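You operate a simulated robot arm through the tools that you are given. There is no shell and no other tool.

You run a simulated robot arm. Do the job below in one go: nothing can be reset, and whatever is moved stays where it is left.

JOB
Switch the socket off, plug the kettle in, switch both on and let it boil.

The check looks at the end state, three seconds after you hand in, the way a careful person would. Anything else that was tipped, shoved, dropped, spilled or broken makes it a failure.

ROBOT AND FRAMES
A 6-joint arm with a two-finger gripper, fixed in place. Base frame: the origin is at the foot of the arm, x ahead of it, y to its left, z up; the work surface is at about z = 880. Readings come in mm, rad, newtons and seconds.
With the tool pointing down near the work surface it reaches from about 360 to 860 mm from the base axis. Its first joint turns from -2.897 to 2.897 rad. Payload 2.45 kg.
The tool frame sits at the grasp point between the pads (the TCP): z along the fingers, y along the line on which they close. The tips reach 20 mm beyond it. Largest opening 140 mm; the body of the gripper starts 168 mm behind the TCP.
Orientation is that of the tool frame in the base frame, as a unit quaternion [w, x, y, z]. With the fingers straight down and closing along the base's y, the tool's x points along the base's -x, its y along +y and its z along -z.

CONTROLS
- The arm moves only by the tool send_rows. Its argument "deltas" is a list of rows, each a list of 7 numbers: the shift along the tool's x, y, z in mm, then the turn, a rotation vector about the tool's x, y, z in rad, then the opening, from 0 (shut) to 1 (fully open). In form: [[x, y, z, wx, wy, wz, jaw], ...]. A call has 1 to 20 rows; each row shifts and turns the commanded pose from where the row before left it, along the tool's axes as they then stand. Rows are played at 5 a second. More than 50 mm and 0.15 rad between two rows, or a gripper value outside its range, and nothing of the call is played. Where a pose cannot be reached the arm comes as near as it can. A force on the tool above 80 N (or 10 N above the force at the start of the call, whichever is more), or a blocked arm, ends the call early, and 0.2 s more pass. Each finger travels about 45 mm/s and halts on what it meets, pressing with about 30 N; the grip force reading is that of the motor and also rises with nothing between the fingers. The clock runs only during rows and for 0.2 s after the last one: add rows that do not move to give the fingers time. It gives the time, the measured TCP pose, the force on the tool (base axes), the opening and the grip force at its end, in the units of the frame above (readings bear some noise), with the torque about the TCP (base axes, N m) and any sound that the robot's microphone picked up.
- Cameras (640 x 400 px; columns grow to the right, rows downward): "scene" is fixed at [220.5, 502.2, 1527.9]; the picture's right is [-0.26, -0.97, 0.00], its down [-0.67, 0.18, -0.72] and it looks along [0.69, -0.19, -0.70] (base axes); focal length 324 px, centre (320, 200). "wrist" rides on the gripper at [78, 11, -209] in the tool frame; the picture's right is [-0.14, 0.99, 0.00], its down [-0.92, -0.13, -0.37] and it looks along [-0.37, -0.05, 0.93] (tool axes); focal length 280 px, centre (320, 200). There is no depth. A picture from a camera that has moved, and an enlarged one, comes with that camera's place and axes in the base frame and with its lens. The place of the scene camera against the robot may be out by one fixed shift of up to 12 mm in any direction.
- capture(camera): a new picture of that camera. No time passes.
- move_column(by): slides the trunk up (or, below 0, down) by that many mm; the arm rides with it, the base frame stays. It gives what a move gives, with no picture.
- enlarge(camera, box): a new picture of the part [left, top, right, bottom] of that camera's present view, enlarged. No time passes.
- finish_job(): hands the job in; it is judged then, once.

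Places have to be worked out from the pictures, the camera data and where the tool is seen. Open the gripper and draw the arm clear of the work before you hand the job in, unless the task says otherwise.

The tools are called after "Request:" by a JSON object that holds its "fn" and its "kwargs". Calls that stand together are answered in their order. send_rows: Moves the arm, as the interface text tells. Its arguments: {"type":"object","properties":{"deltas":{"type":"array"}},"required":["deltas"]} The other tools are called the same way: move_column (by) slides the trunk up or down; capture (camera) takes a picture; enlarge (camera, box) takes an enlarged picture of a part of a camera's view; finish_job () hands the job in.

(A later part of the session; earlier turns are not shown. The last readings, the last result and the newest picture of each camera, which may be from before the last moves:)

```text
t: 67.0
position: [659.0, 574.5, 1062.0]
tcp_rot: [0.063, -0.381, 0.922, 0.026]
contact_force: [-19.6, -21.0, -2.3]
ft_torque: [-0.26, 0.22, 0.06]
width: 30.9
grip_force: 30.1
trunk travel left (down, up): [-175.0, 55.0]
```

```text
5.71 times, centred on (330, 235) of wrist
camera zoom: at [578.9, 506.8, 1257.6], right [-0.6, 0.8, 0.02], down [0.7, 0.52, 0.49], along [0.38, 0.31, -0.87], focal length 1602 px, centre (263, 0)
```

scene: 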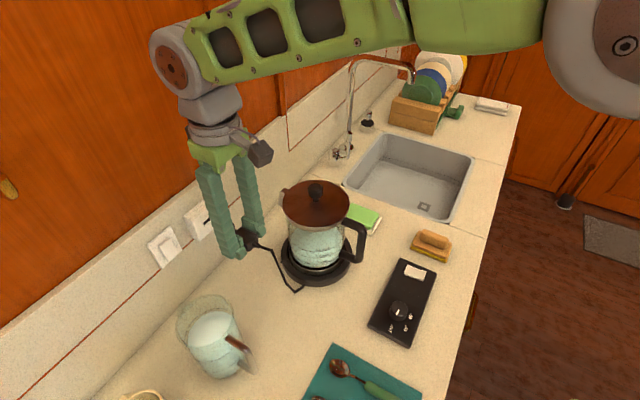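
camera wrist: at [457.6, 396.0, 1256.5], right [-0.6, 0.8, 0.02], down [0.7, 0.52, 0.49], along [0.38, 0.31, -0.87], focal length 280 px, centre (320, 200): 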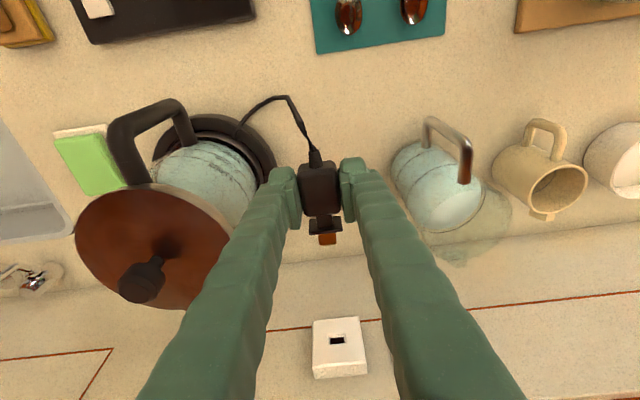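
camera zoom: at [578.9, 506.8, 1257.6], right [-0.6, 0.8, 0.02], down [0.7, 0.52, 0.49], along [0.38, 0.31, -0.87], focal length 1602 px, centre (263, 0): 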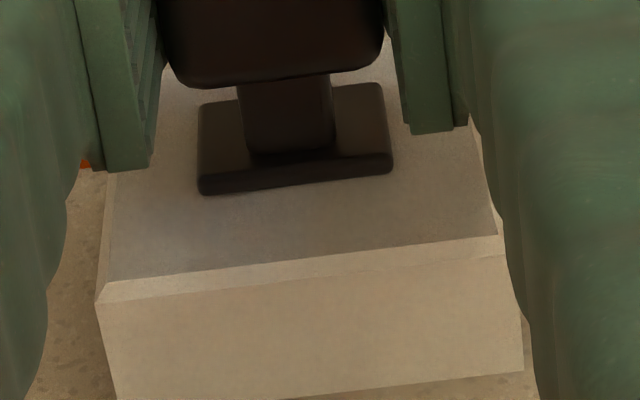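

The flange is seated at 29 N and the plug is fully in. I'll relax the push, open the fingers and withdraw upward along the tool axis.

Request:
{"fn": "send_rows", "kwargs": {"deltas": [[1.5, 0, -0.2, 0, 0, 0, 0], [1.5, 0, -0.2, 0, 0, 0, 0.1], [0, 0, 0, 0, 0, 0, 0.45], [0, 0, 0, 0, 0, 0, 0.45], [0, 0, 0, 0, 0, 0, 0.45], [0, 0, -8, 0, 0, 0, 0.45], [0, 0, -20, 0, 0, 0, 0.45], [0, 0, -40, 0, 0, 0, 0.45], [10, 0, -40, 0, 0, 0, 0.45], [0, 0, 0, 0, 0, 0, 0.45]]}}

Request:
{"fn": "capture", "kwargs": {"camera": "wrist"}}

Request:
{"fn": "capture", "kwargs": {"camera": "scene"}}

```text
t: 69.2
position: [643.8, 556.3, 1167.6]
tcp_rot: [0.064, -0.381, 0.922, 0.028]
contact_force: [0.6, 0.9, 0.4]
ft_torque: [0.0, 0.06, 0.0]
width: 63.0
grip_force: 0.0
trunk travel left (down, up): [-175.0, 55.0]
```

```text
taken
camera wrist: at [561.6, 488.7, 1362.7], right [-0.6, 0.8, 0.02], down [0.7, 0.52, 0.49], along [0.38, 0.31, -0.87], focal length 280 px, centre (320, 200)
```

wrist: 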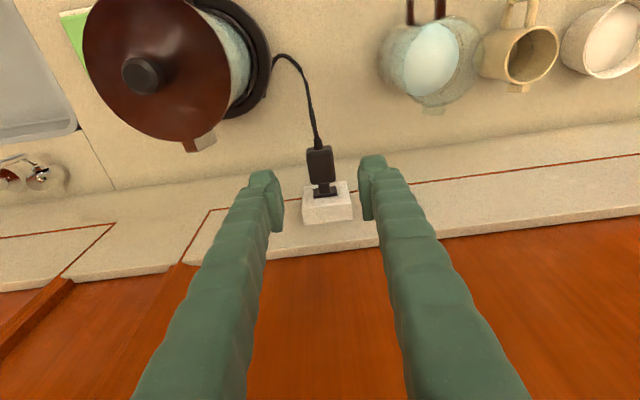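

```text
taken
```

scene: 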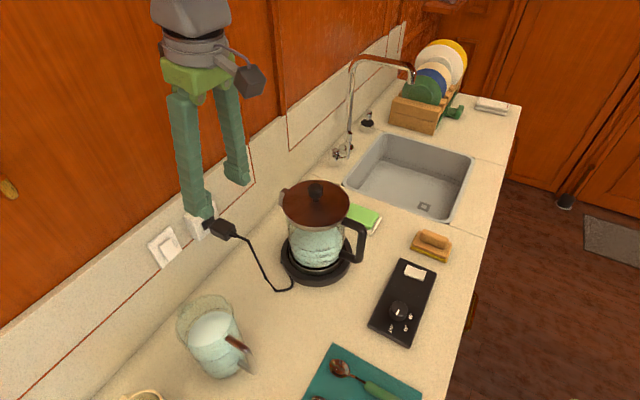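

The plug stays in by itself. Next I'll close the gripper, return to the 25° tilt and line up with the lower half of the wall switch, which now sticks out.

Request:
{"fn": "send_rows", "kwargs": {"deltas": [[0, 0, 0, 0, -0.1485, 0, 0], [0, 0, 0, 0, -0.1485, 0, 0], [0, 42.7, 0, 0, 0, 0, 0], [0, 42.7, 0, 0, 0, 0, 0], [0, 0, 0, 0, 0, 0, 0], [11.8, 0, 39, 0, 0, 0, 0], [11.8, 0, 39, 0, 0, 0, 0], [0, 0, 0, 0, 0, 0, 0], [0, 0, 0, 0, 0, 0, 0]]}}

Request:
{"fn": "capture", "kwargs": {"camera": "wrist"}}

Request:
{"fn": "enlarge", "kwargs": {"camera": "scene", "box": [120, 150, 260, 290]}}

```text
t: 71.2
position: [592.5, 625.8, 1087.8]
tcp_rot: [0.2, -0.372, 0.902, 0.084]
contact_force: [-0.2, 0.1, 0.0]
ft_torque: [-0.01, 0.02, 0.0]
width: 0.0
grip_force: 29.8
trunk travel left (down, up): [-175.0, 55.0]
```

```text
taken
camera wrist: at [473.6, 520.8, 1244.2], right [-0.61, 0.79, 0.06], down [0.57, 0.39, 0.72], along [0.55, 0.48, -0.69], focal length 280 px, centre (320, 200)
```

wrist: 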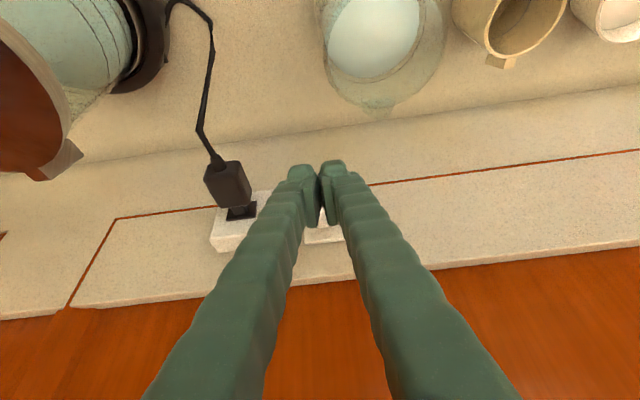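

```text
2.86 times, centred on (190, 220) of scene
camera zoom: at [220.5, 502.2, 1527.9], right [-0.26, -0.97, 0.0], down [-0.67, 0.18, -0.72], along [0.69, -0.19, -0.7], focal length 927 px, centre (691, 143)
```

zoom: 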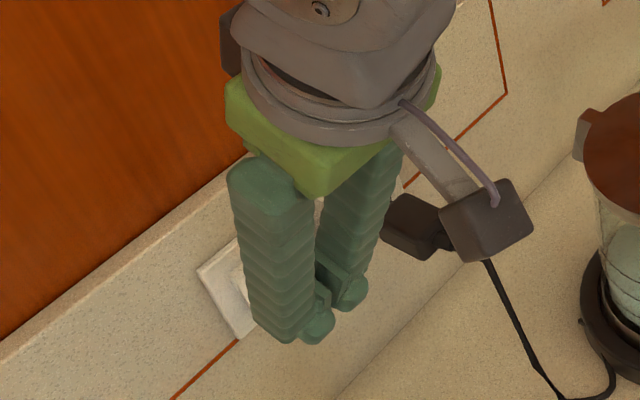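

Lined up at s ≈ 23.5. I'll lower to the lower half of the rocker and approach.

Request:
{"fn": "send_rows", "kwargs": {"deltas": [[13.7, 0.3, 38.9, 0, 0, 0, 0], [0, 0, 0, 0, 0, 0, 0], [-5.44, 0, 2.54, 0, 0, 0, 0], [-5.44, 0, 2.54, 0, 0, 0, 0], [-5.44, 0, 2.54, 0, 0, 0, 0], [0, 0, 0, 0, 0, 0, 0]]}}

Request:
{"fn": "enlarge", "kwargs": {"camera": "scene", "box": [130, 190, 230, 290]}}

```text
t: 72.6
position: [605.5, 641.2, 1045.3]
tcp_rot: [0.201, -0.372, 0.902, 0.083]
contact_force: [-0.4, 0.0, 0.3]
ft_torque: [-0.02, 0.01, 0.02]
width: 0.0
grip_force: 29.1
trunk travel left (down, up): [-175.0, 55.0]
```

```text
4.00 times, centred on (180, 240) of scene
camera zoom: at [220.5, 502.2, 1527.9], right [-0.26, -0.97, 0.0], down [-0.67, 0.18, -0.72], along [0.69, -0.19, -0.7], focal length 1297 px, centre (880, 40)
```

zoom: 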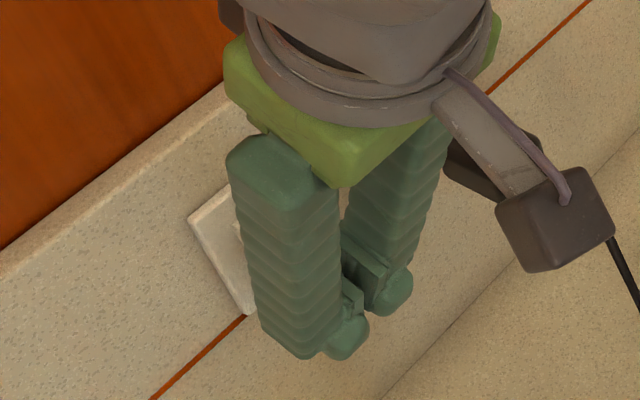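

At n ≈ 881.5 with no contact. I'll advance in small steps and press.

Request:
{"fn": "send_rows", "kwargs": {"deltas": [[-1.81, 0, 0.85, 0, 0, 0, 0], [-1.81, 0, 0.85, 0, 0, 0, 0], [-1.81, 0, 0.85, 0, 0, 0, 0], [-1.81, 0, 0.85, 0, 0, 0, 0], [-1.81, 0, 0.85, 0, 0, 0, 0]]}}

```text
t: 73.8
position: [612.4, 649.6, 1046.1]
tcp_rot: [0.2, -0.372, 0.903, 0.083]
contact_force: [-0.1, -1.0, -0.5]
ft_torque: [0.02, 0.02, 0.01]
width: 0.1
grip_force: 29.7
trunk travel left (down, up): [-175.0, 55.0]
```

Request:
{"fn": "send_rows", "kwargs": {"deltas": [[-1.81, 0, 0.85, 0, 0, 0, 0], [-1.81, 0, 0.85, 0, 0, 0, 0], [-1.81, 0, 0.85, 0, 0, 0, 0]]}}

```text
t: 74.6
position: [615.7, 652.2, 1045.9]
tcp_rot: [0.199, -0.373, 0.903, 0.084]
contact_force: [-5.3, -4.8, -0.4]
ft_torque: [-0.01, 0.02, 0.02]
width: 6.0
grip_force: 29.3
trunk travel left (down, up): [-175.0, 55.0]
```

There's contact, with the same signature as the earlier flip. I'll press slightly more, as before.

Request:
{"fn": "send_rows", "kwargs": {"deltas": [[-1.81, 0, 0.85, 0, 0, 0, 0], [-1.81, 0, 0.85, 0, 0, 0, 0]]}}

Request:
{"fn": "capture", "kwargs": {"camera": "scene"}}

```text
t: 75.2
position: [615.2, 652.0, 1045.9]
tcp_rot: [0.198, -0.372, 0.903, 0.082]
contact_force: [-20.7, -18.4, -1.5]
ft_torque: [-0.07, 0.09, 0.06]
width: 6.2
grip_force: 29.9
trunk travel left (down, up): [-175.0, 55.0]
```

```text
taken
```

scene: 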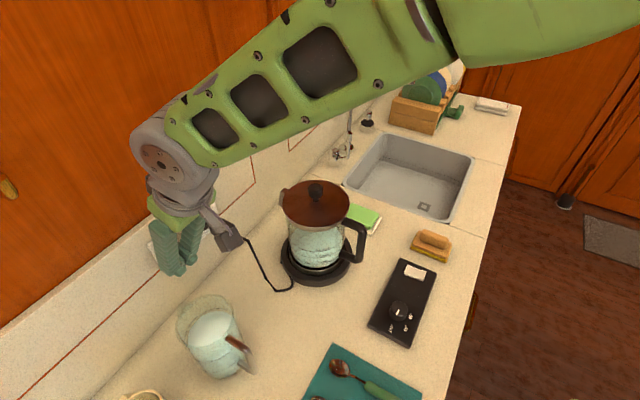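

Pressed at 28 N. I'll back off and move up and aside to see the rocker and the plug.

Request:
{"fn": "send_rows", "kwargs": {"deltas": [[9.06, 0, -4.2, 0, 0, 0, 0], [9.06, 0, -4.2, 0, 0, 0, 0], [-10, 0, -40, 0, 0, 0, 0], [-10, 0, -46, 0, 0, 0, 0], [-10, 0, -46, 0, 0, 0, 0], [0, -45, 0, 0, 0, 0, 0], [0, -45, 0, 0, 0, 0, 0], [0, 0, 0, 0, 0, 0, 0]]}}

Request:
{"fn": "enlarge", "kwargs": {"camera": "scene", "box": [130, 190, 230, 290]}}

Request:
{"fn": "enlarge", "kwargs": {"camera": "scene", "box": [250, 170, 450, 350]}}

Request:
{"fn": "capture", "kwargs": {"camera": "wrist"}}

```text
t: 77.0
position: [648.1, 558.1, 1178.6]
tcp_rot: [0.201, -0.372, 0.902, 0.083]
contact_force: [-0.7, 0.5, 0.4]
ft_torque: [-0.02, -0.03, 0.03]
width: 0.0
grip_force: 29.2
trunk travel left (down, up): [-175.0, 55.0]
```

```text
4.00 times, centred on (180, 240) of scene
camera zoom: at [220.5, 502.2, 1527.9], right [-0.26, -0.97, 0.0], down [-0.67, 0.18, -0.72], along [0.69, -0.19, -0.7], focal length 1297 px, centre (880, 40)
```

zoom: 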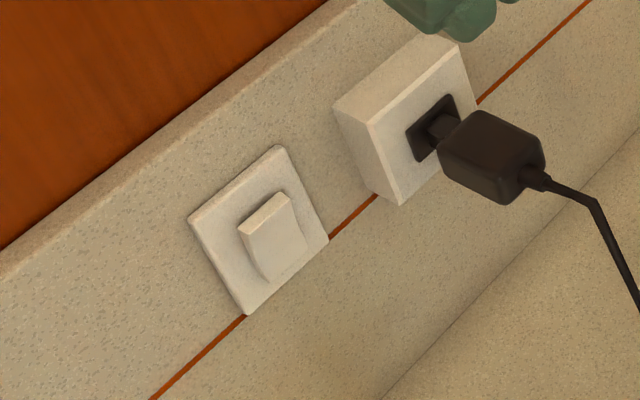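

```text
2.22 times, centred on (350, 260) of scene
camera zoom: at [220.5, 502.2, 1527.9], right [-0.26, -0.97, 0.0], down [-0.67, 0.18, -0.72], along [0.69, -0.19, -0.7], focal length 721 px, centre (253, 67)
```

zoom: 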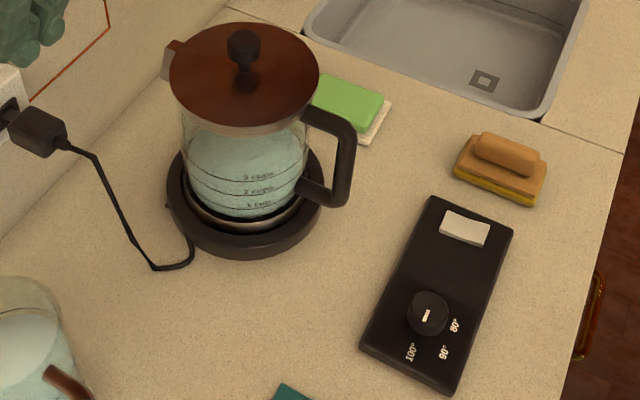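

```text
taken
camera wrist: at [529.3, 452.6, 1335.7], right [-0.61, 0.79, 0.06], down [0.57, 0.39, 0.72], along [0.55, 0.48, -0.69], focal length 280 px, centre (320, 200)
```

wrist: 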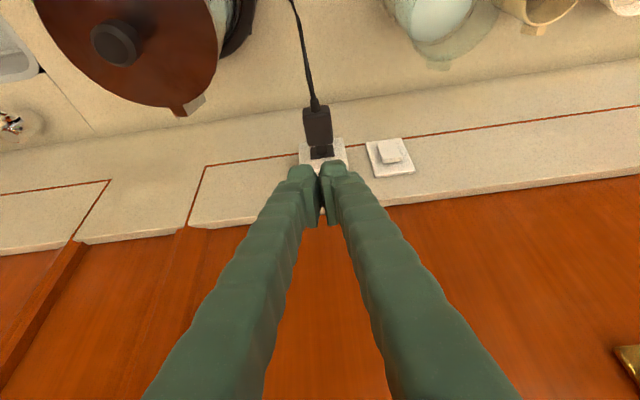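

The switch is flipped back on (bottom pressed) and the plug flange is flush. Next is the kettle's own rocker on the black panel, near n ≈ 526, s ≈ -263. I'll retreat, go vertical and travel high above the kettle to look at it.

Request:
{"fn": "send_rows", "kwargs": {"deltas": [[36.3, 0, -16.9, 0, 0, 0, 0], [27, 0, -35, 0, 0, 0, 0], [0, 0, 0, 0, 0.1454, 0, 0], [0, 0, 0, 0, 0.1454, 0, 0], [0, 0, 0, 0, 0.1455, 0, 0], [40, -20, 0, 0, 0, 0, 0], [40, -20, 0, 0, 0, 0, 0], [40, -20, 0, 0, 0, 0, 0], [40, -20, 0, 0, 0, 0, 0], [40, -20, 0, 0, 0, 0, 0], [40, -20, 0, 0, 0, 0, 0], [40, -20, 0, 0, 0, 0, 0], [25, -30, 0, 0, 0, 0, 0], [0, 0, 45, 0, 0, 0, 0], [0, 0, 45, 0, 0, 0, 0], [0, 0, 0, 0, 0, 0, 0], [0, 0, 0, 0, 0, 0, 0]]}}

Request:
{"fn": "capture", "kwargs": {"camera": "wrist"}}

Request:
{"fn": "capture", "kwargs": {"camera": "scene"}}

```text
t: 80.6
position: [497.3, 167.8, 1107.8]
tcp_rot: [0.001, -0.382, 0.924, 0.001]
contact_force: [0.1, -0.9, -0.2]
ft_torque: [-0.01, -0.03, -0.02]
width: 0.0
grip_force: 29.6
trunk travel left (down, up): [-175.0, 55.0]
```

```text
taken
camera wrist: at [436.1, 117.9, 1316.7], right [-0.6, 0.8, 0.0], down [0.74, 0.56, 0.37], along [0.29, 0.22, -0.93], focal length 280 px, centre (320, 200)
```

wrist: 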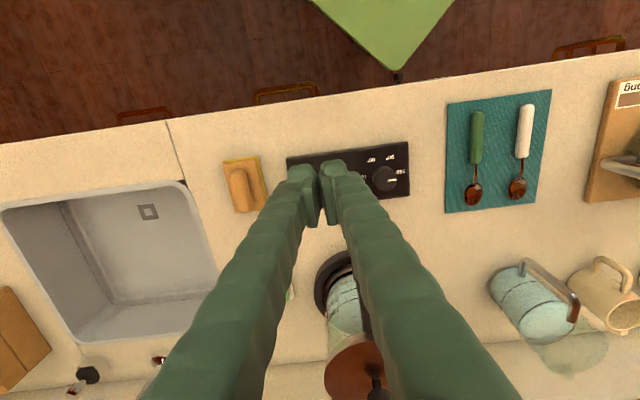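

```text
taken
```

scene: 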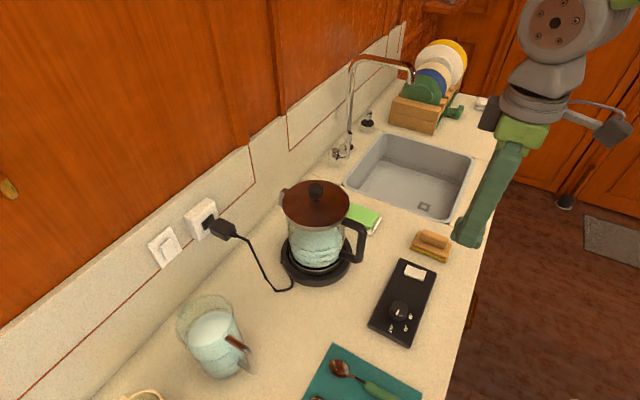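

The closed fingers hide the rocker, so I'll open them to look between.

Request:
{"fn": "send_rows", "kwargs": {"deltas": [[0, 0, 0, 0, 0, 0, 0.6], [0, 0, 0, 0, 0, 0, 0.6], [0, 0, 0, 0, 0, 0, 0.6], [0, 0, 0, 0, 0, 0, 0.6], [0, 0, 0, 0, 0, 0, 0.6]]}}

Request:
{"fn": "enlarge", "kwargs": {"camera": "wrist", "box": [270, 130, 420, 220]}}

Request:
{"fn": "enlarge", "kwargs": {"camera": "scene", "box": [380, 245, 450, 300]}}

Request:
{"fn": "enlarge", "kwargs": {"camera": "scene", "box": [370, 285, 440, 350]}}

```text
t: 81.8
position: [497.0, 166.1, 1108.0]
tcp_rot: [0.0, -0.382, 0.924, 0.001]
contact_force: [0.9, -0.7, -1.0]
ft_torque: [-0.02, 0.02, 0.04]
width: 83.9
grip_force: 0.1
trunk travel left (down, up): [-175.0, 55.0]
```

```text
4.27 times, centred on (345, 175) of wrist
camera zoom: at [436.0, 117.9, 1316.9], right [-0.6, 0.8, 0.0], down [0.74, 0.56, 0.37], along [0.29, 0.22, -0.93], focal length 1196 px, centre (213, 307)
```

zoom: 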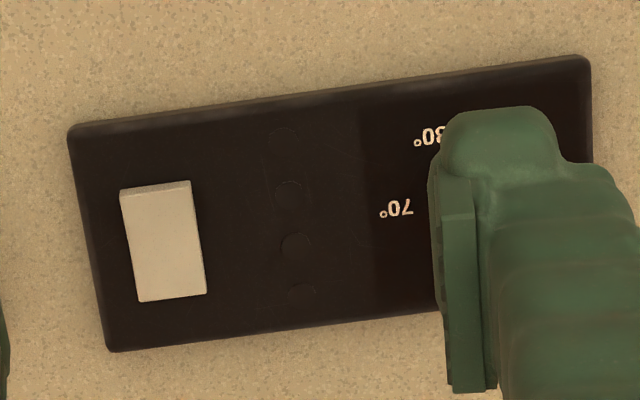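

```text
7.27 times, centred on (415, 272) of scene
camera zoom: at [220.5, 502.2, 1527.9], right [-0.26, -0.97, 0.0], down [-0.67, 0.18, -0.72], along [0.69, -0.19, -0.7], focal length 2359 px, centre (-371, -327)
```

zoom: 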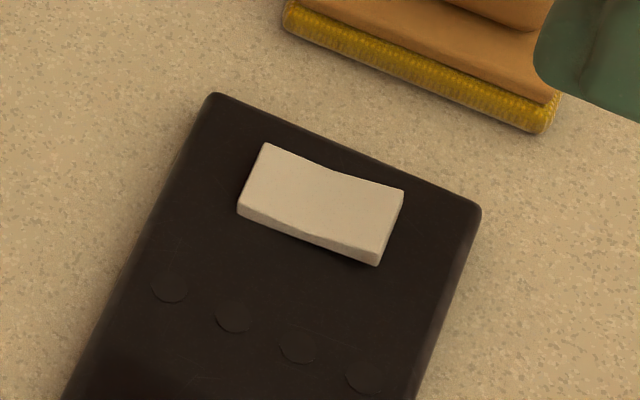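

```text
6.15 times, centred on (405, 318) of scene
camera zoom: at [220.5, 502.2, 1527.9], right [-0.26, -0.97, 0.0], down [-0.67, 0.18, -0.72], along [0.69, -0.19, -0.7], focal length 1996 px, centre (-203, -523)
```

zoom: 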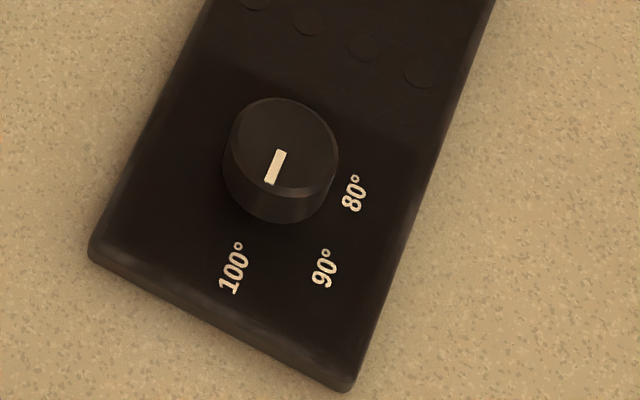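

The dial reads 100°. The rocker's near end (n ≈ 505, s ≈ -261) is raised to z ≈ 912, and the far end is low at about 901. I'll close the gripper and hover just above the raised near end.

Request:
{"fn": "send_rows", "kwargs": {"deltas": [[-29, -27.5, 0, 0, 0, 0, 0], [0, 0, 0, 0, 0, 0, 0], [0, 0, 0, 0, 0, 0, 0], [0, 0, 0, 0, 0, 0, 0], [0, 0, 40, 0, 0, 0, 0], [0, 0, 40, 0, 0, 0, 0], [0, 0, 40, 0, 0, 0, 0], [0, 0, 40, 0, 0, 0, 0], [0, 0, 0, 0, 0, 0, 0], [0, 0, 0, 0, 0, 0, 0]]}}

Request:
{"fn": "enlarge", "kwargs": {"camera": "scene", "box": [350, 210, 470, 310]}}

Request:
{"fn": "enlarge", "kwargs": {"camera": "wrist", "box": [240, 120, 400, 260]}}

```text
t: 84.0
position: [536.6, 166.3, 947.1]
tcp_rot: [0.0, -0.382, 0.924, 0.001]
contact_force: [0.0, -0.7, -0.8]
ft_torque: [-0.01, 0.0, 0.0]
width: 0.0
grip_force: 29.6
trunk travel left (down, up): [-175.0, 55.0]
```

```text
4.00 times, centred on (410, 260) of scene
camera zoom: at [220.5, 502.2, 1527.9], right [-0.26, -0.97, 0.0], down [-0.67, 0.18, -0.72], along [0.69, -0.19, -0.7], focal length 1297 px, centre (-40, -40)
```

zoom: 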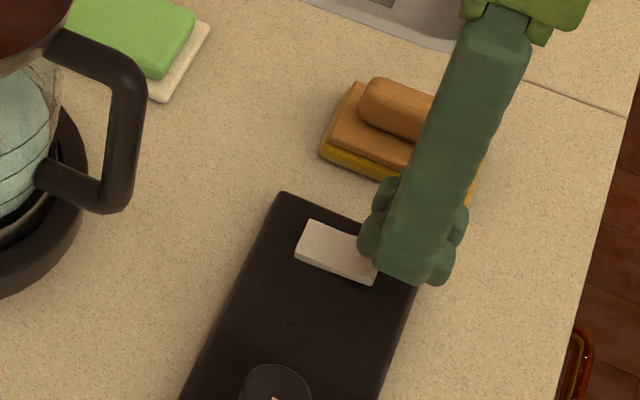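

```text
2.86 times, centred on (320, 190) of wrist
camera zoom: at [475.8, 117.7, 1156.1], right [-0.6, 0.8, 0.0], down [0.74, 0.56, 0.37], along [0.29, 0.22, -0.93], focal length 801 px, centre (320, 229)
```

zoom: 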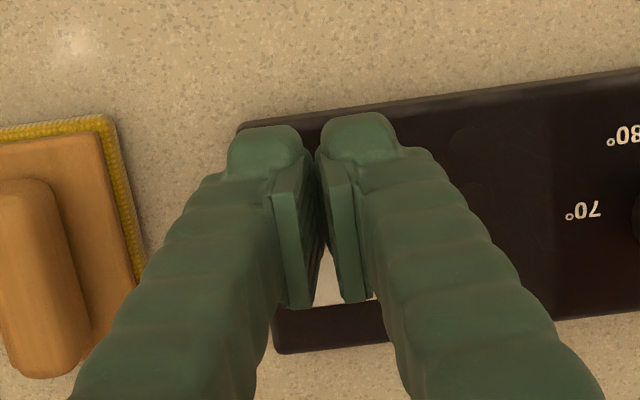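

Positioned over the raised near end. I'll lower slowly and watch for contact.

Request:
{"fn": "send_rows", "kwargs": {"deltas": [[0, 0, 4, 0, 0, 0, 0], [0, 0, 4, 0, 0, 0, 0], [0, 0, 2, 0, 0, 0, 0], [0, 0, 2, 0, 0, 0, 0], [0, 0, 2, 0, 0, 0, 0]]}}

```text
t: 85.2
position: [536.4, 166.7, 933.5]
tcp_rot: [0.0, -0.381, 0.924, 0.002]
contact_force: [0.2, 0.1, -0.9]
ft_torque: [-0.02, 0.02, -0.02]
width: 0.0
grip_force: 29.5
trunk travel left (down, up): [-175.0, 55.0]
```

Request:
{"fn": "send_rows", "kwargs": {"deltas": [[0, 0, 1.5, 0, 0, 0, 0], [0, 0, 1.5, 0, 0, 0, 0], [0, 0, 1.5, 0, 0, 0, 0], [0, 0, 1.5, 0, 0, 0, 0]]}}

```text
t: 86.2
position: [533.8, 166.5, 925.9]
tcp_rot: [0.0, -0.381, 0.924, 0.001]
contact_force: [0.0, 0.1, 0.3]
ft_torque: [0.01, -0.01, 0.0]
width: 0.0
grip_force: 29.5
trunk travel left (down, up): [-175.0, 55.0]
```

No force yet with the tip at z ≈ 906, so I'll continue gently.

Request:
{"fn": "send_rows", "kwargs": {"deltas": [[0, 0, 1.5, 0, 0, 0, 0], [0, 0, 1.5, 0, 0, 0, 0], [0, 0, 1.5, 0, 0, 0, 0]]}}

Request:
{"fn": "enlarge", "kwargs": {"camera": "scene", "box": [350, 210, 470, 310]}}

```text
t: 87.0
position: [537.0, 167.2, 921.5]
tcp_rot: [0.001, -0.383, 0.924, 0.002]
contact_force: [0.2, 0.2, 0.6]
ft_torque: [0.01, 0.01, 0.0]
width: 0.2
grip_force: 29.5
trunk travel left (down, up): [-175.0, 55.0]
```

```text
4.00 times, centred on (410, 260) of scene
camera zoom: at [220.5, 502.2, 1527.9], right [-0.26, -0.97, 0.0], down [-0.67, 0.18, -0.72], along [0.69, -0.19, -0.7], focal length 1297 px, centre (-40, -40)
```

zoom: 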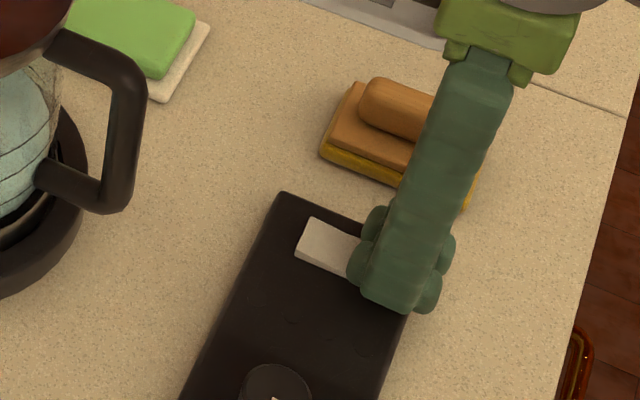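

The width reads 0.2 mm, so contact may be starting. I'll continue in small steps.

Request:
{"fn": "send_rows", "kwargs": {"deltas": [[0, 0, 1, 0, 0, 0, 0], [0, 0, 1, 0, 0, 0, 0], [0, 0, 1, 0, 0, 0, 0]]}}

```text
t: 87.8
position: [536.1, 166.2, 918.8]
tcp_rot: [0.0, -0.382, 0.924, 0.002]
contact_force: [0.0, 0.0, -0.5]
ft_torque: [0.01, -0.03, 0.01]
width: 0.0
grip_force: 29.7
trunk travel left (down, up): [-175.0, 55.0]
```

Request:
{"fn": "send_rows", "kwargs": {"deltas": [[0, 0, 1, 0, 0, 0, 0], [0, 0, 1, 0, 0, 0, 0], [0, 0, 1, 0, 0, 0, 0]]}}

Request:
{"fn": "enlarge", "kwargs": {"camera": "scene", "box": [380, 240, 450, 300]}}

```text
t: 88.6
position: [535.4, 166.7, 918.9]
tcp_rot: [0.003, -0.381, 0.924, 0.002]
contact_force: [-2.0, -10.4, 38.3]
ft_torque: [0.13, -0.31, -0.06]
width: 5.9
grip_force: 29.3
trunk travel left (down, up): [-175.0, 55.0]
```

```text
6.67 times, centred on (415, 270) of scene
camera zoom: at [220.5, 502.2, 1527.9], right [-0.26, -0.97, 0.0], down [-0.67, 0.18, -0.72], along [0.69, -0.19, -0.7], focal length 2162 px, centre (-313, -267)
```

zoom: 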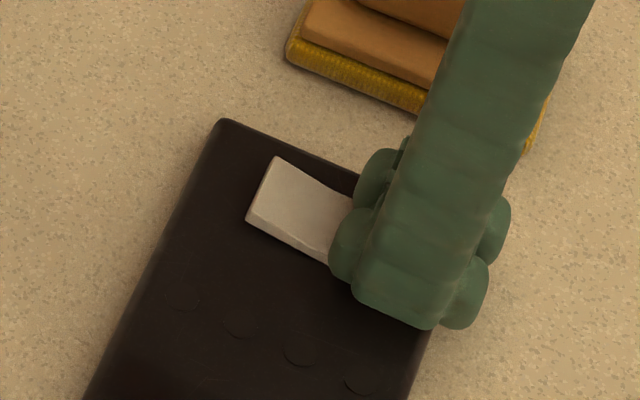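

A firm 38 N contact with the same signature as the wall switch. I'll raise up and look at the rocker.

Request:
{"fn": "send_rows", "kwargs": {"deltas": [[0, 0, -5, 0, 0, 0, 0], [0, 0, -40, 0, 0, 0, 0], [0, 0, -45, 0, 0, 0, 0], [45, 0, -10, 0, 0, 0, 0.6], [45, 0, 0, 0, 0, 0, 0.6], [0, 0, 0, 0, 0, 0, 0.6], [0, 0, 0, 0, 0, 0, 0.6]]}}

Request:
{"fn": "enlarge", "kwargs": {"camera": "scene", "box": [380, 245, 450, 300]}}

Request:
{"fn": "enlarge", "kwargs": {"camera": "scene", "box": [260, 160, 460, 350]}}

Request:
{"fn": "capture", "kwargs": {"camera": "wrist"}}

```text
t: 90.2
position: [472.8, 100.5, 1016.9]
tcp_rot: [0.001, -0.382, 0.924, 0.001]
contact_force: [0.3, -0.1, -0.5]
ft_torque: [-0.01, -0.03, -0.03]
width: 84.3
grip_force: 0.1
trunk travel left (down, up): [-175.0, 55.0]
```

```text
7.27 times, centred on (415, 272) of scene
camera zoom: at [220.5, 502.2, 1527.9], right [-0.26, -0.97, 0.0], down [-0.67, 0.18, -0.72], along [0.69, -0.19, -0.7], focal length 2359 px, centre (-371, -327)
```

zoom: 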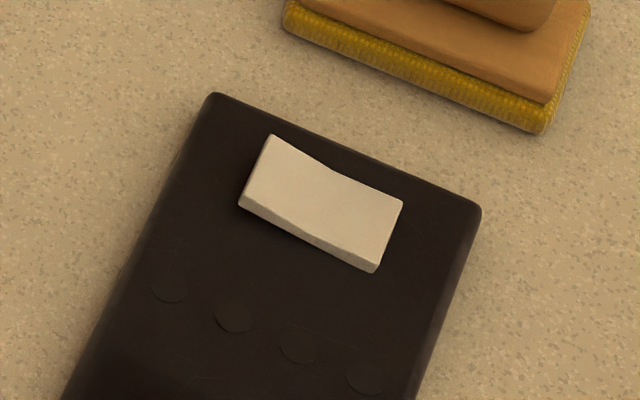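

```text
2.11 times, centred on (360, 255) of scene
camera zoom: at [220.5, 502.2, 1527.9], right [-0.26, -0.97, 0.0], down [-0.67, 0.18, -0.72], along [0.69, -0.19, -0.7], focal length 683 px, centre (236, 84)
```

zoom: 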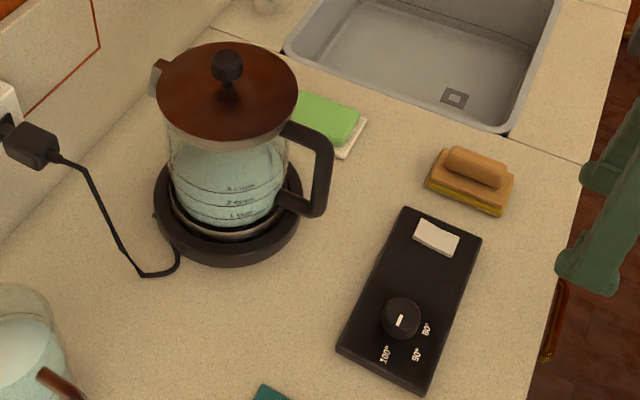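

```text
taken
camera wrist: at [410.3, 52.5, 1225.9], right [-0.6, 0.8, 0.0], down [0.74, 0.56, 0.37], along [0.29, 0.22, -0.93], focal length 280 px, centre (320, 200)
```

wrist: 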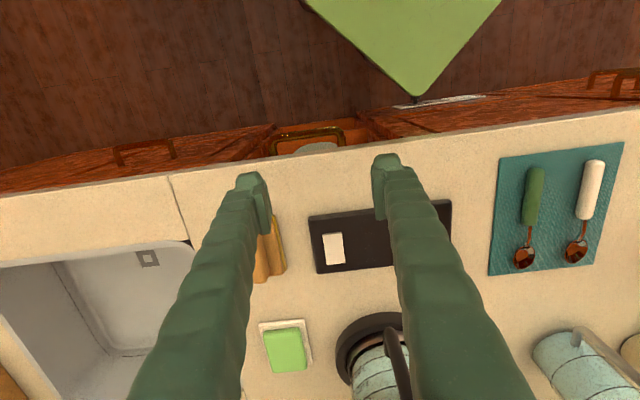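

The panel rocker has flipped: its far end is now raised and the near end pressed. I'll move up clear and let time pass, watching for sounds and signs of heating.

Request:
{"fn": "send_rows", "kwargs": {"deltas": [[0, 0, -45, 0, 0, 0, 0.6], [0, 0, -45, 0, 0, 0, 0.6], [0, 0, 0, 0, 0, 0, 0.6], [0, 0, 0, 0, 0, 0, 0.6], [0, 0, 0, 0, 0, 0, 0.6], [0, 0, 0, 0, 0, 0, 0.6], [0, 0, 0, 0, 0, 0, 0.6], [0, 0, 0, 0, 0, 0, 0.6], [0, 0, 0, 0, 0, 0, 0.6], [0, 0, 0, 0, 0, 0, 0.6], [0, 0, 0, 0, 0, 0, 0.6], [0, 0, 0, 0, 0, 0, 0.6], [0, 0, 0, 0, 0, 0, 0.6], [0, 0, 0, 0, 0, 0, 0.6], [0, 0, 0, 0, 0, 0, 0.6], [0, 0, 0, 0, 0, 0, 0.6], [0, 0, 0, 0, 0, 0, 0.6], [0, 0, 0, 0, 0, 0, 0.6], [0, 0, 0, 0, 0, 0, 0.6], [0, 0, 0, 0, 0, 0, 0.6]]}}

Request:
{"fn": "enlarge", "kwargs": {"camera": "scene", "box": [260, 160, 460, 350]}}

Request:
{"fn": "enlarge", "kwargs": {"camera": "scene", "box": [270, 170, 380, 290]}}

```text
t: 94.4
position: [472.8, 102.0, 1106.0]
tcp_rot: [0.001, -0.383, 0.924, 0.002]
contact_force: [-0.6, -0.2, 0.1]
ft_torque: [0.03, -0.01, -0.01]
width: 84.1
grip_force: 0.0
trunk travel left (down, up): [-175.0, 55.0]
```

```text
2.11 times, centred on (360, 255) of scene
camera zoom: at [220.5, 502.2, 1527.9], right [-0.26, -0.97, 0.0], down [-0.67, 0.18, -0.72], along [0.69, -0.19, -0.7], focal length 683 px, centre (236, 84)
```

zoom: 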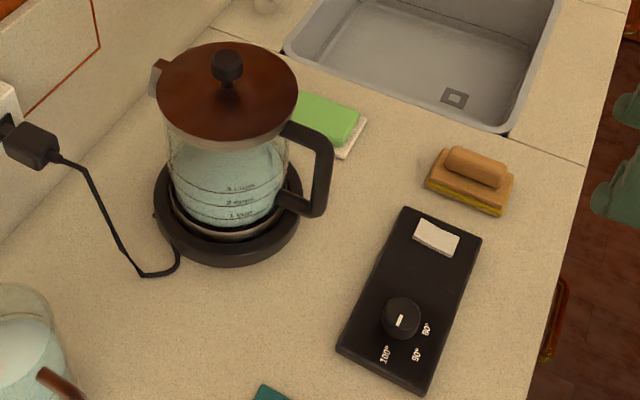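

```text
3.33 times, centred on (325, 230) of scene
camera zoom: at [220.5, 502.2, 1527.9], right [-0.26, -0.97, 0.0], down [-0.67, 0.18, -0.72], along [0.69, -0.19, -0.7], focal length 1081 px, centre (303, 100)
```

zoom: 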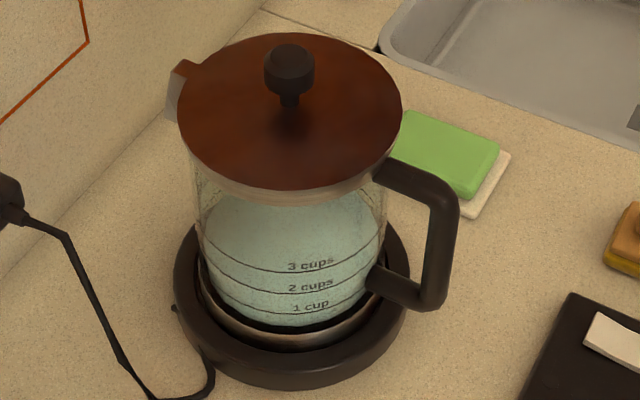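

No obvious sign yet. I'll zoom in on the panel's indicator marks and the kettle base.

Request:
{"fn": "enlarge", "kwargs": {"camera": "scene", "box": [370, 255, 440, 350]}}

Request:
{"fn": "enlarge", "kwargs": {"camera": "scene", "box": [270, 230, 360, 300]}}

Request:
{"fn": "enlarge", "kwargs": {"camera": "wrist", "box": [280, 180, 480, 320]}}

Request:
{"fn": "enlarge", "kwargs": {"camera": "scene", "box": [140, 190, 250, 280]}}

```text
4.21 times, centred on (405, 302) of scene
camera zoom: at [220.5, 502.2, 1527.9], right [-0.26, -0.97, 0.0], down [-0.67, 0.18, -0.72], along [0.69, -0.19, -0.7], focal length 1366 px, centre (-38, -232)
```

zoom: 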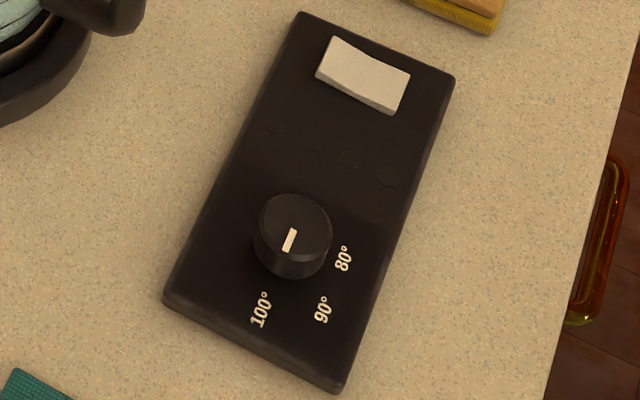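

```text
5.71 times, centred on (315, 265) of scene
camera zoom: at [220.5, 502.2, 1527.9], right [-0.26, -0.97, 0.0], down [-0.67, 0.18, -0.72], along [0.69, -0.19, -0.7], focal length 1853 px, centre (349, -171)
```

zoom: 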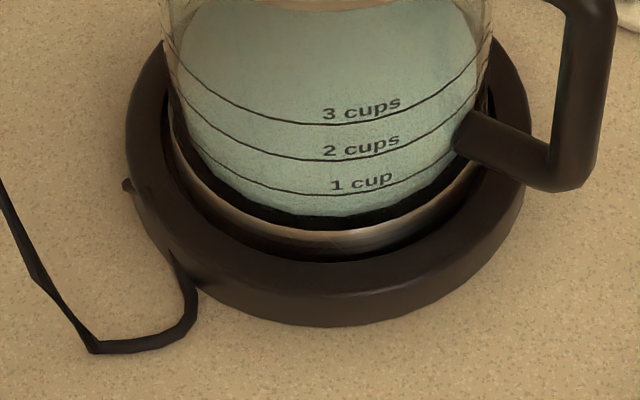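

```text
2.86 times, centred on (380, 250) of wrist
camera zoom: at [411.4, 54.0, 1315.4], right [-0.6, 0.8, 0.0], down [0.74, 0.56, 0.37], along [0.29, 0.22, -0.93], focal length 801 px, centre (149, 57)
```

zoom: 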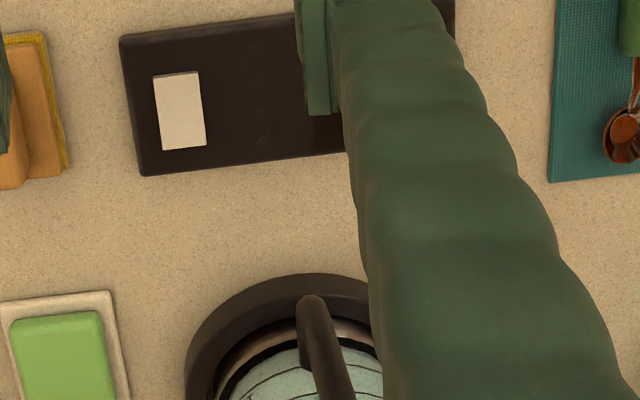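

```text
4.44 times, centred on (195, 235) of scene
camera zoom: at [220.5, 502.2, 1527.9], right [-0.26, -0.97, 0.0], down [-0.67, 0.18, -0.72], along [0.69, -0.19, -0.7], focal length 1441 px, centre (876, 44)
```

zoom: 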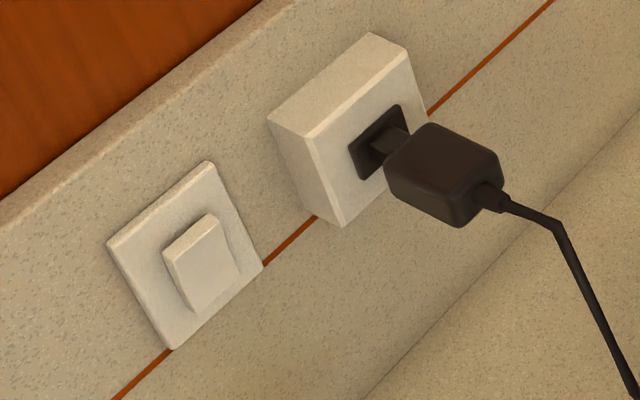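

There's a small nub on the left side of the kettle's base, near (668, 473). I'll carry the wrist camera over there for a closer look while time passes.

Request:
{"fn": "send_rows", "kwargs": {"deltas": [[0, 0, -45, 0, 0, 0, 0.6], [0, 0, -45, 0, 0, 0, 0.6], [-40, 20, 0, 0, 0, 0, 0.6], [-40, 20, 0, 0, 0, 0, 0.6], [-40, 20, 0, 0, 0, 0, 0.6], [-40, 20, 0, 0, 0, 0, 0.6], [-40, 20, 0, 0, 0, 0, 0.6], [-40, 20, 0, 0, 0, 0, 0.6], [-40, 20, 0, 0, 0, 0, 0.6], [-40, 20, 0, 0, 0, 0, 0.6], [-30, 20, 0, 0, 0, 0, 0.6], [0, 20, 0, 0, 0, 0, 0.6], [0, 0, 0, 0, 0, 0, 0.6], [0, 0, 0, 0, 0, 0, 0.6]]}}

Request:
{"fn": "capture", "kwargs": {"camera": "wrist"}}

Request:
{"fn": "enlarge", "kwargs": {"camera": "scene", "box": [260, 160, 460, 350]}}

```text
t: 97.4
position: [578.9, 492.6, 1196.7]
tcp_rot: [0.0, -0.382, 0.924, 0.001]
contact_force: [-0.4, -0.1, 0.3]
ft_torque: [0.0, -0.01, -0.01]
width: 84.1
grip_force: 0.1
trunk travel left (down, up): [-175.0, 55.0]
```

```text
taken
camera wrist: at [517.1, 444.0, 1406.1], right [-0.6, 0.8, 0.0], down [0.74, 0.56, 0.37], along [0.29, 0.22, -0.93], focal length 280 px, centre (320, 200)
```

wrist: 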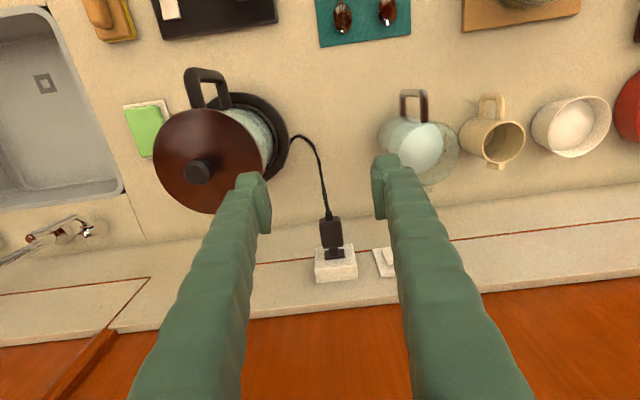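

```text
2.11 times, centred on (360, 255) of scene
camera zoom: at [220.5, 502.2, 1527.9], right [-0.26, -0.97, 0.0], down [-0.67, 0.18, -0.72], along [0.69, -0.19, -0.7], focal length 683 px, centre (236, 84)
```

zoom: 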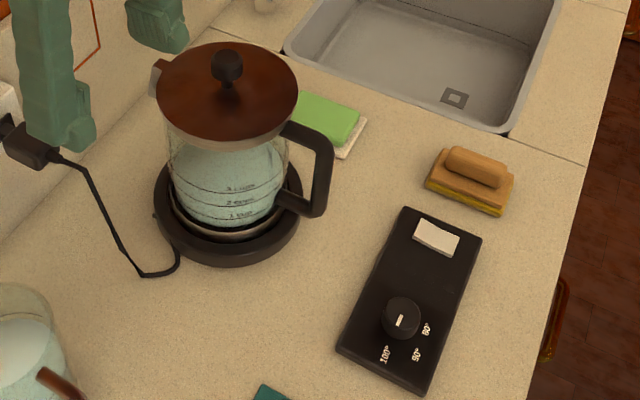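

Request:
{"fn": "enlarge", "kwargs": {"camera": "wrist", "box": [220, 80, 320, 190]}}

Request:
{"fn": "enlarge", "kwargs": {"camera": "scene", "box": [272, 235, 312, 275]}}

Request:
{"fn": "enlarge", "kwargs": {"camera": "wrist", "box": [300, 200, 420, 290]}}

```text
3.64 times, centred on (270, 135) of wrist
camera zoom: at [517.1, 444.0, 1406.1], right [-0.6, 0.8, 0.0], down [0.74, 0.56, 0.37], along [0.29, 0.22, -0.93], focal length 1020 px, centre (502, 436)
```

zoom: 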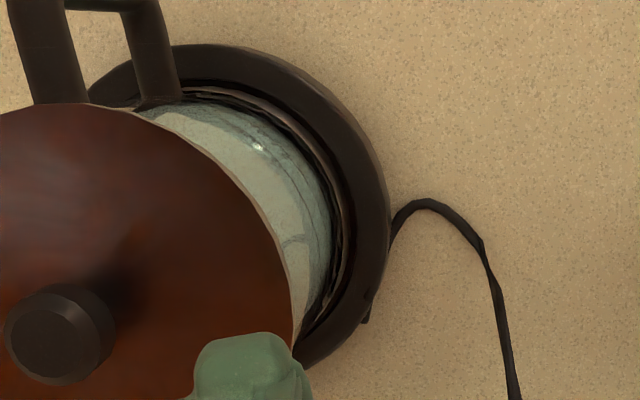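

```text
10.00 times, centred on (292, 255) of scene
camera zoom: at [220.5, 502.2, 1527.9], right [-0.26, -0.97, 0.0], down [-0.67, 0.18, -0.72], along [0.69, -0.19, -0.7], focal length 3243 px, centre (600, -350)
```

zoom: 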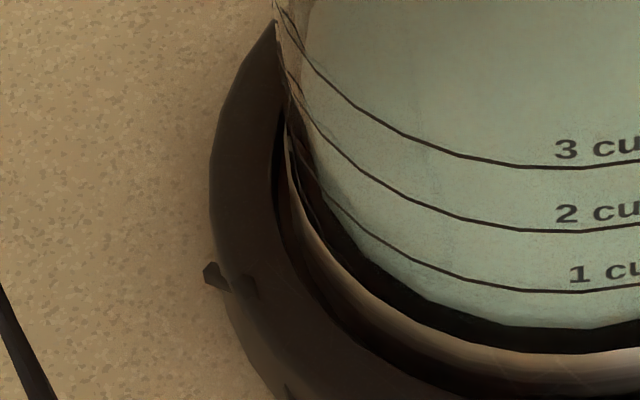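

```text
4.44 times, centred on (360, 245) of wrist
camera zoom: at [517.1, 444.0, 1406.1], right [-0.6, 0.8, 0.0], down [0.74, 0.56, 0.37], along [0.29, 0.22, -0.93], focal length 1246 px, centre (142, 0)
```

zoom: 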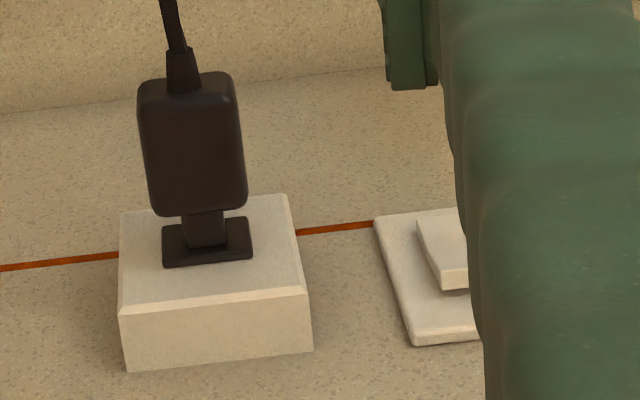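

A small black paddle sticks out of the base's side. I'll zoom in harder on it and on the panel.

Request:
{"fn": "enlarge", "kwargs": {"camera": "wrist", "box": [268, 150, 298, 172]}}

Request:
{"fn": "enlarge", "kwargs": {"camera": "scene", "box": [286, 254, 302, 268]}}

Request:
{"fn": "enlarge", "kwargs": {"camera": "scene", "box": [385, 270, 425, 300]}}

Request:
{"fn": "enlarge", "kwargs": {"camera": "scene", "box": [295, 215, 355, 265]}}

```text
16.00 times, centred on (283, 161) of wrist
camera zoom: at [517.1, 444.0, 1406.1], right [-0.6, 0.8, 0.0], down [0.74, 0.56, 0.37], along [0.29, 0.22, -0.93], focal length 4486 px, centre (912, 824)
```

zoom: 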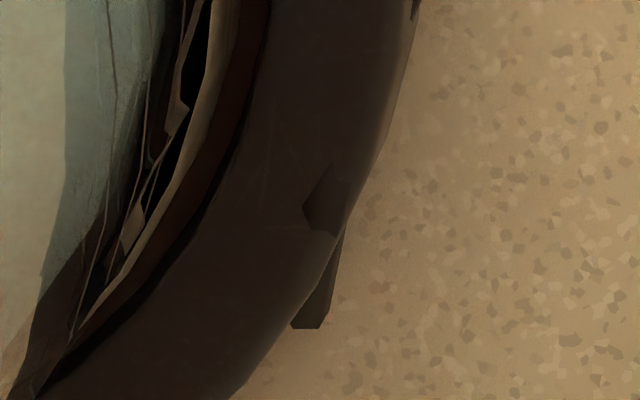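

```text
16.00 times, centred on (294, 261) of scene
camera zoom: at [220.5, 502.2, 1527.9], right [-0.26, -0.97, 0.0], down [-0.67, 0.18, -0.72], along [0.69, -0.19, -0.7], focal length 5189 px, centre (736, -776)
```

zoom: 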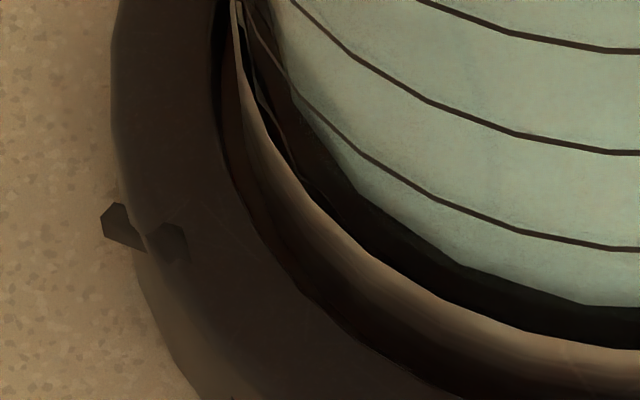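

```text
13.33 times, centred on (405, 285) of scene
camera zoom: at [220.5, 502.2, 1527.9], right [-0.26, -0.97, 0.0], down [-0.67, 0.18, -0.72], along [0.69, -0.19, -0.7], focal length 4324 px, centre (-813, -933)
```

zoom: 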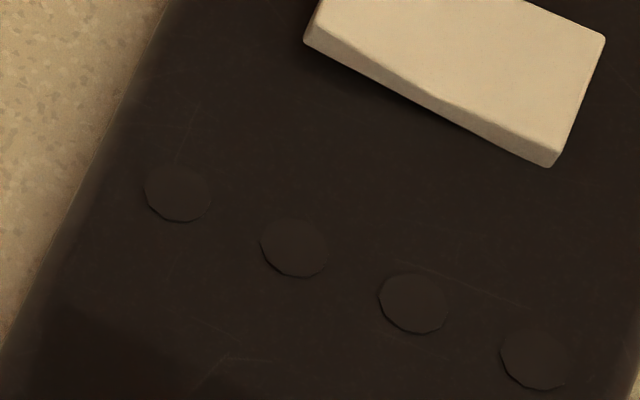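

```text
8.00 times, centred on (325, 240) of scene
camera zoom: at [220.5, 502.2, 1527.9], right [-0.26, -0.97, 0.0], down [-0.67, 0.18, -0.72], along [0.69, -0.19, -0.7], focal length 2595 px, centre (280, -120)
```

zoom: 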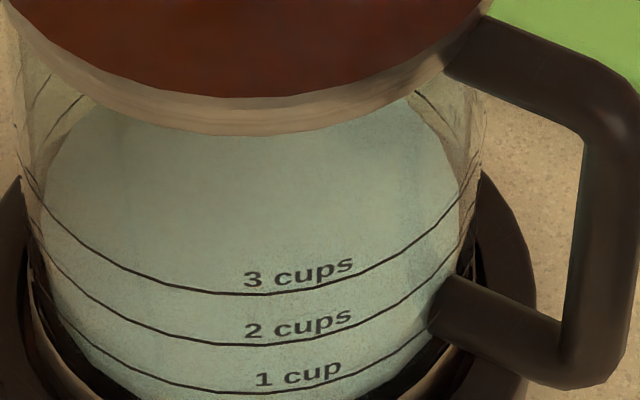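

The marks are dark, and I can't tell yet whether anything is heating. I'll simply wait and listen, since water needs time to heat.

Request:
{"fn": "send_rows", "kwargs": {"deltas": [[0, 0, 0, 0, 0, 0, 0.6], [0, 0, 0, 0, 0, 0, 0.6], [0, 0, 0, 0, 0, 0, 0.6], [0, 0, 0, 0, 0, 0, 0.6], [0, 0, 0, 0, 0, 0, 0.6], [0, 0, 0, 0, 0, 0, 0.6], [0, 0, 0, 0, 0, 0, 0.6], [0, 0, 0, 0, 0, 0, 0.6], [0, 0, 0, 0, 0, 0, 0.6], [0, 0, 0, 0, 0, 0, 0.6], [0, 0, 0, 0, 0, 0, 0.6], [0, 0, 0, 0, 0, 0, 0.6], [0, 0, 0, 0, 0, 0, 0.6], [0, 0, 0, 0, 0, 0, 0.6], [0, 0, 0, 0, 0, 0, 0.6], [0, 0, 0, 0, 0, 0, 0.6], [0, 0, 0, 0, 0, 0, 0.6], [0, 0, 0, 0, 0, 0, 0.6], [0, 0, 0, 0, 0, 0, 0.6], [0, 0, 0, 0, 0, 0, 0.6]]}}

Request:
{"fn": "send_rows", "kwargs": {"deltas": [[0, 0, 0, 0, 0, 0, 0.6], [0, 0, 0, 0, 0, 0, 0.6], [0, 0, 0, 0, 0, 0, 0.6], [0, 0, 0, 0, 0, 0, 0.6], [0, 0, 0, 0, 0, 0, 0.6], [0, 0, 0, 0, 0, 0, 0.6], [0, 0, 0, 0, 0, 0, 0.6], [0, 0, 0, 0, 0, 0, 0.6], [0, 0, 0, 0, 0, 0, 0.6], [0, 0, 0, 0, 0, 0, 0.6], [0, 0, 0, 0, 0, 0, 0.6], [0, 0, 0, 0, 0, 0, 0.6], [0, 0, 0, 0, 0, 0, 0.6], [0, 0, 0, 0, 0, 0, 0.6], [0, 0, 0, 0, 0, 0, 0.6], [0, 0, 0, 0, 0, 0, 0.6], [0, 0, 0, 0, 0, 0, 0.6], [0, 0, 0, 0, 0, 0, 0.6], [0, 0, 0, 0, 0, 0, 0.6], [0, 0, 0, 0, 0, 0, 0.6]]}}

Request:
{"fn": "enlarge", "kwargs": {"camera": "scene", "box": [260, 160, 460, 350]}}

Request:
{"fn": "enlarge", "kwargs": {"camera": "scene", "box": [270, 170, 380, 290]}}

```text
t: 101.6
position: [578.7, 491.5, 1197.3]
tcp_rot: [0.0, -0.382, 0.924, 0.001]
contact_force: [-0.7, -0.2, -0.3]
ft_torque: [-0.01, -0.02, 0.0]
width: 84.1
grip_force: 0.1
trunk travel left (down, up): [-175.0, 55.0]
```

```text
t: 105.8
position: [578.3, 492.6, 1198.2]
tcp_rot: [0.0, -0.382, 0.924, 0.001]
contact_force: [0.8, 0.4, -0.2]
ft_torque: [-0.04, 0.01, 0.0]
width: 83.9
grip_force: 0.1
trunk travel left (down, up): [-175.0, 55.0]
```

```text
2.11 times, centred on (360, 255) of scene
camera zoom: at [220.5, 502.2, 1527.9], right [-0.26, -0.97, 0.0], down [-0.67, 0.18, -0.72], along [0.69, -0.19, -0.7], focal length 683 px, centre (236, 84)
```

zoom: 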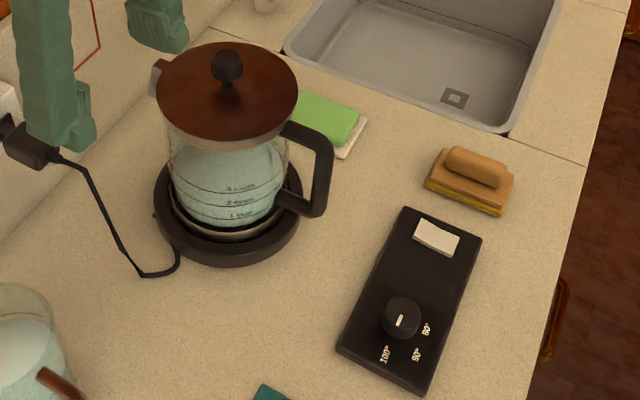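

```text
3.33 times, centred on (325, 230) of scene
camera zoom: at [220.5, 502.2, 1527.9], right [-0.26, -0.97, 0.0], down [-0.67, 0.18, -0.72], along [0.69, -0.19, -0.7], focal length 1081 px, centre (303, 100)
```

zoom: 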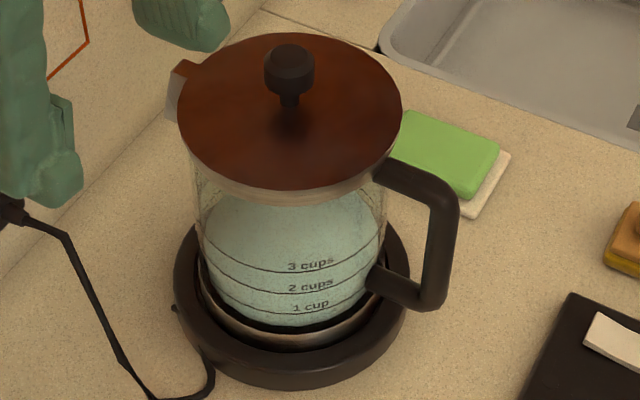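

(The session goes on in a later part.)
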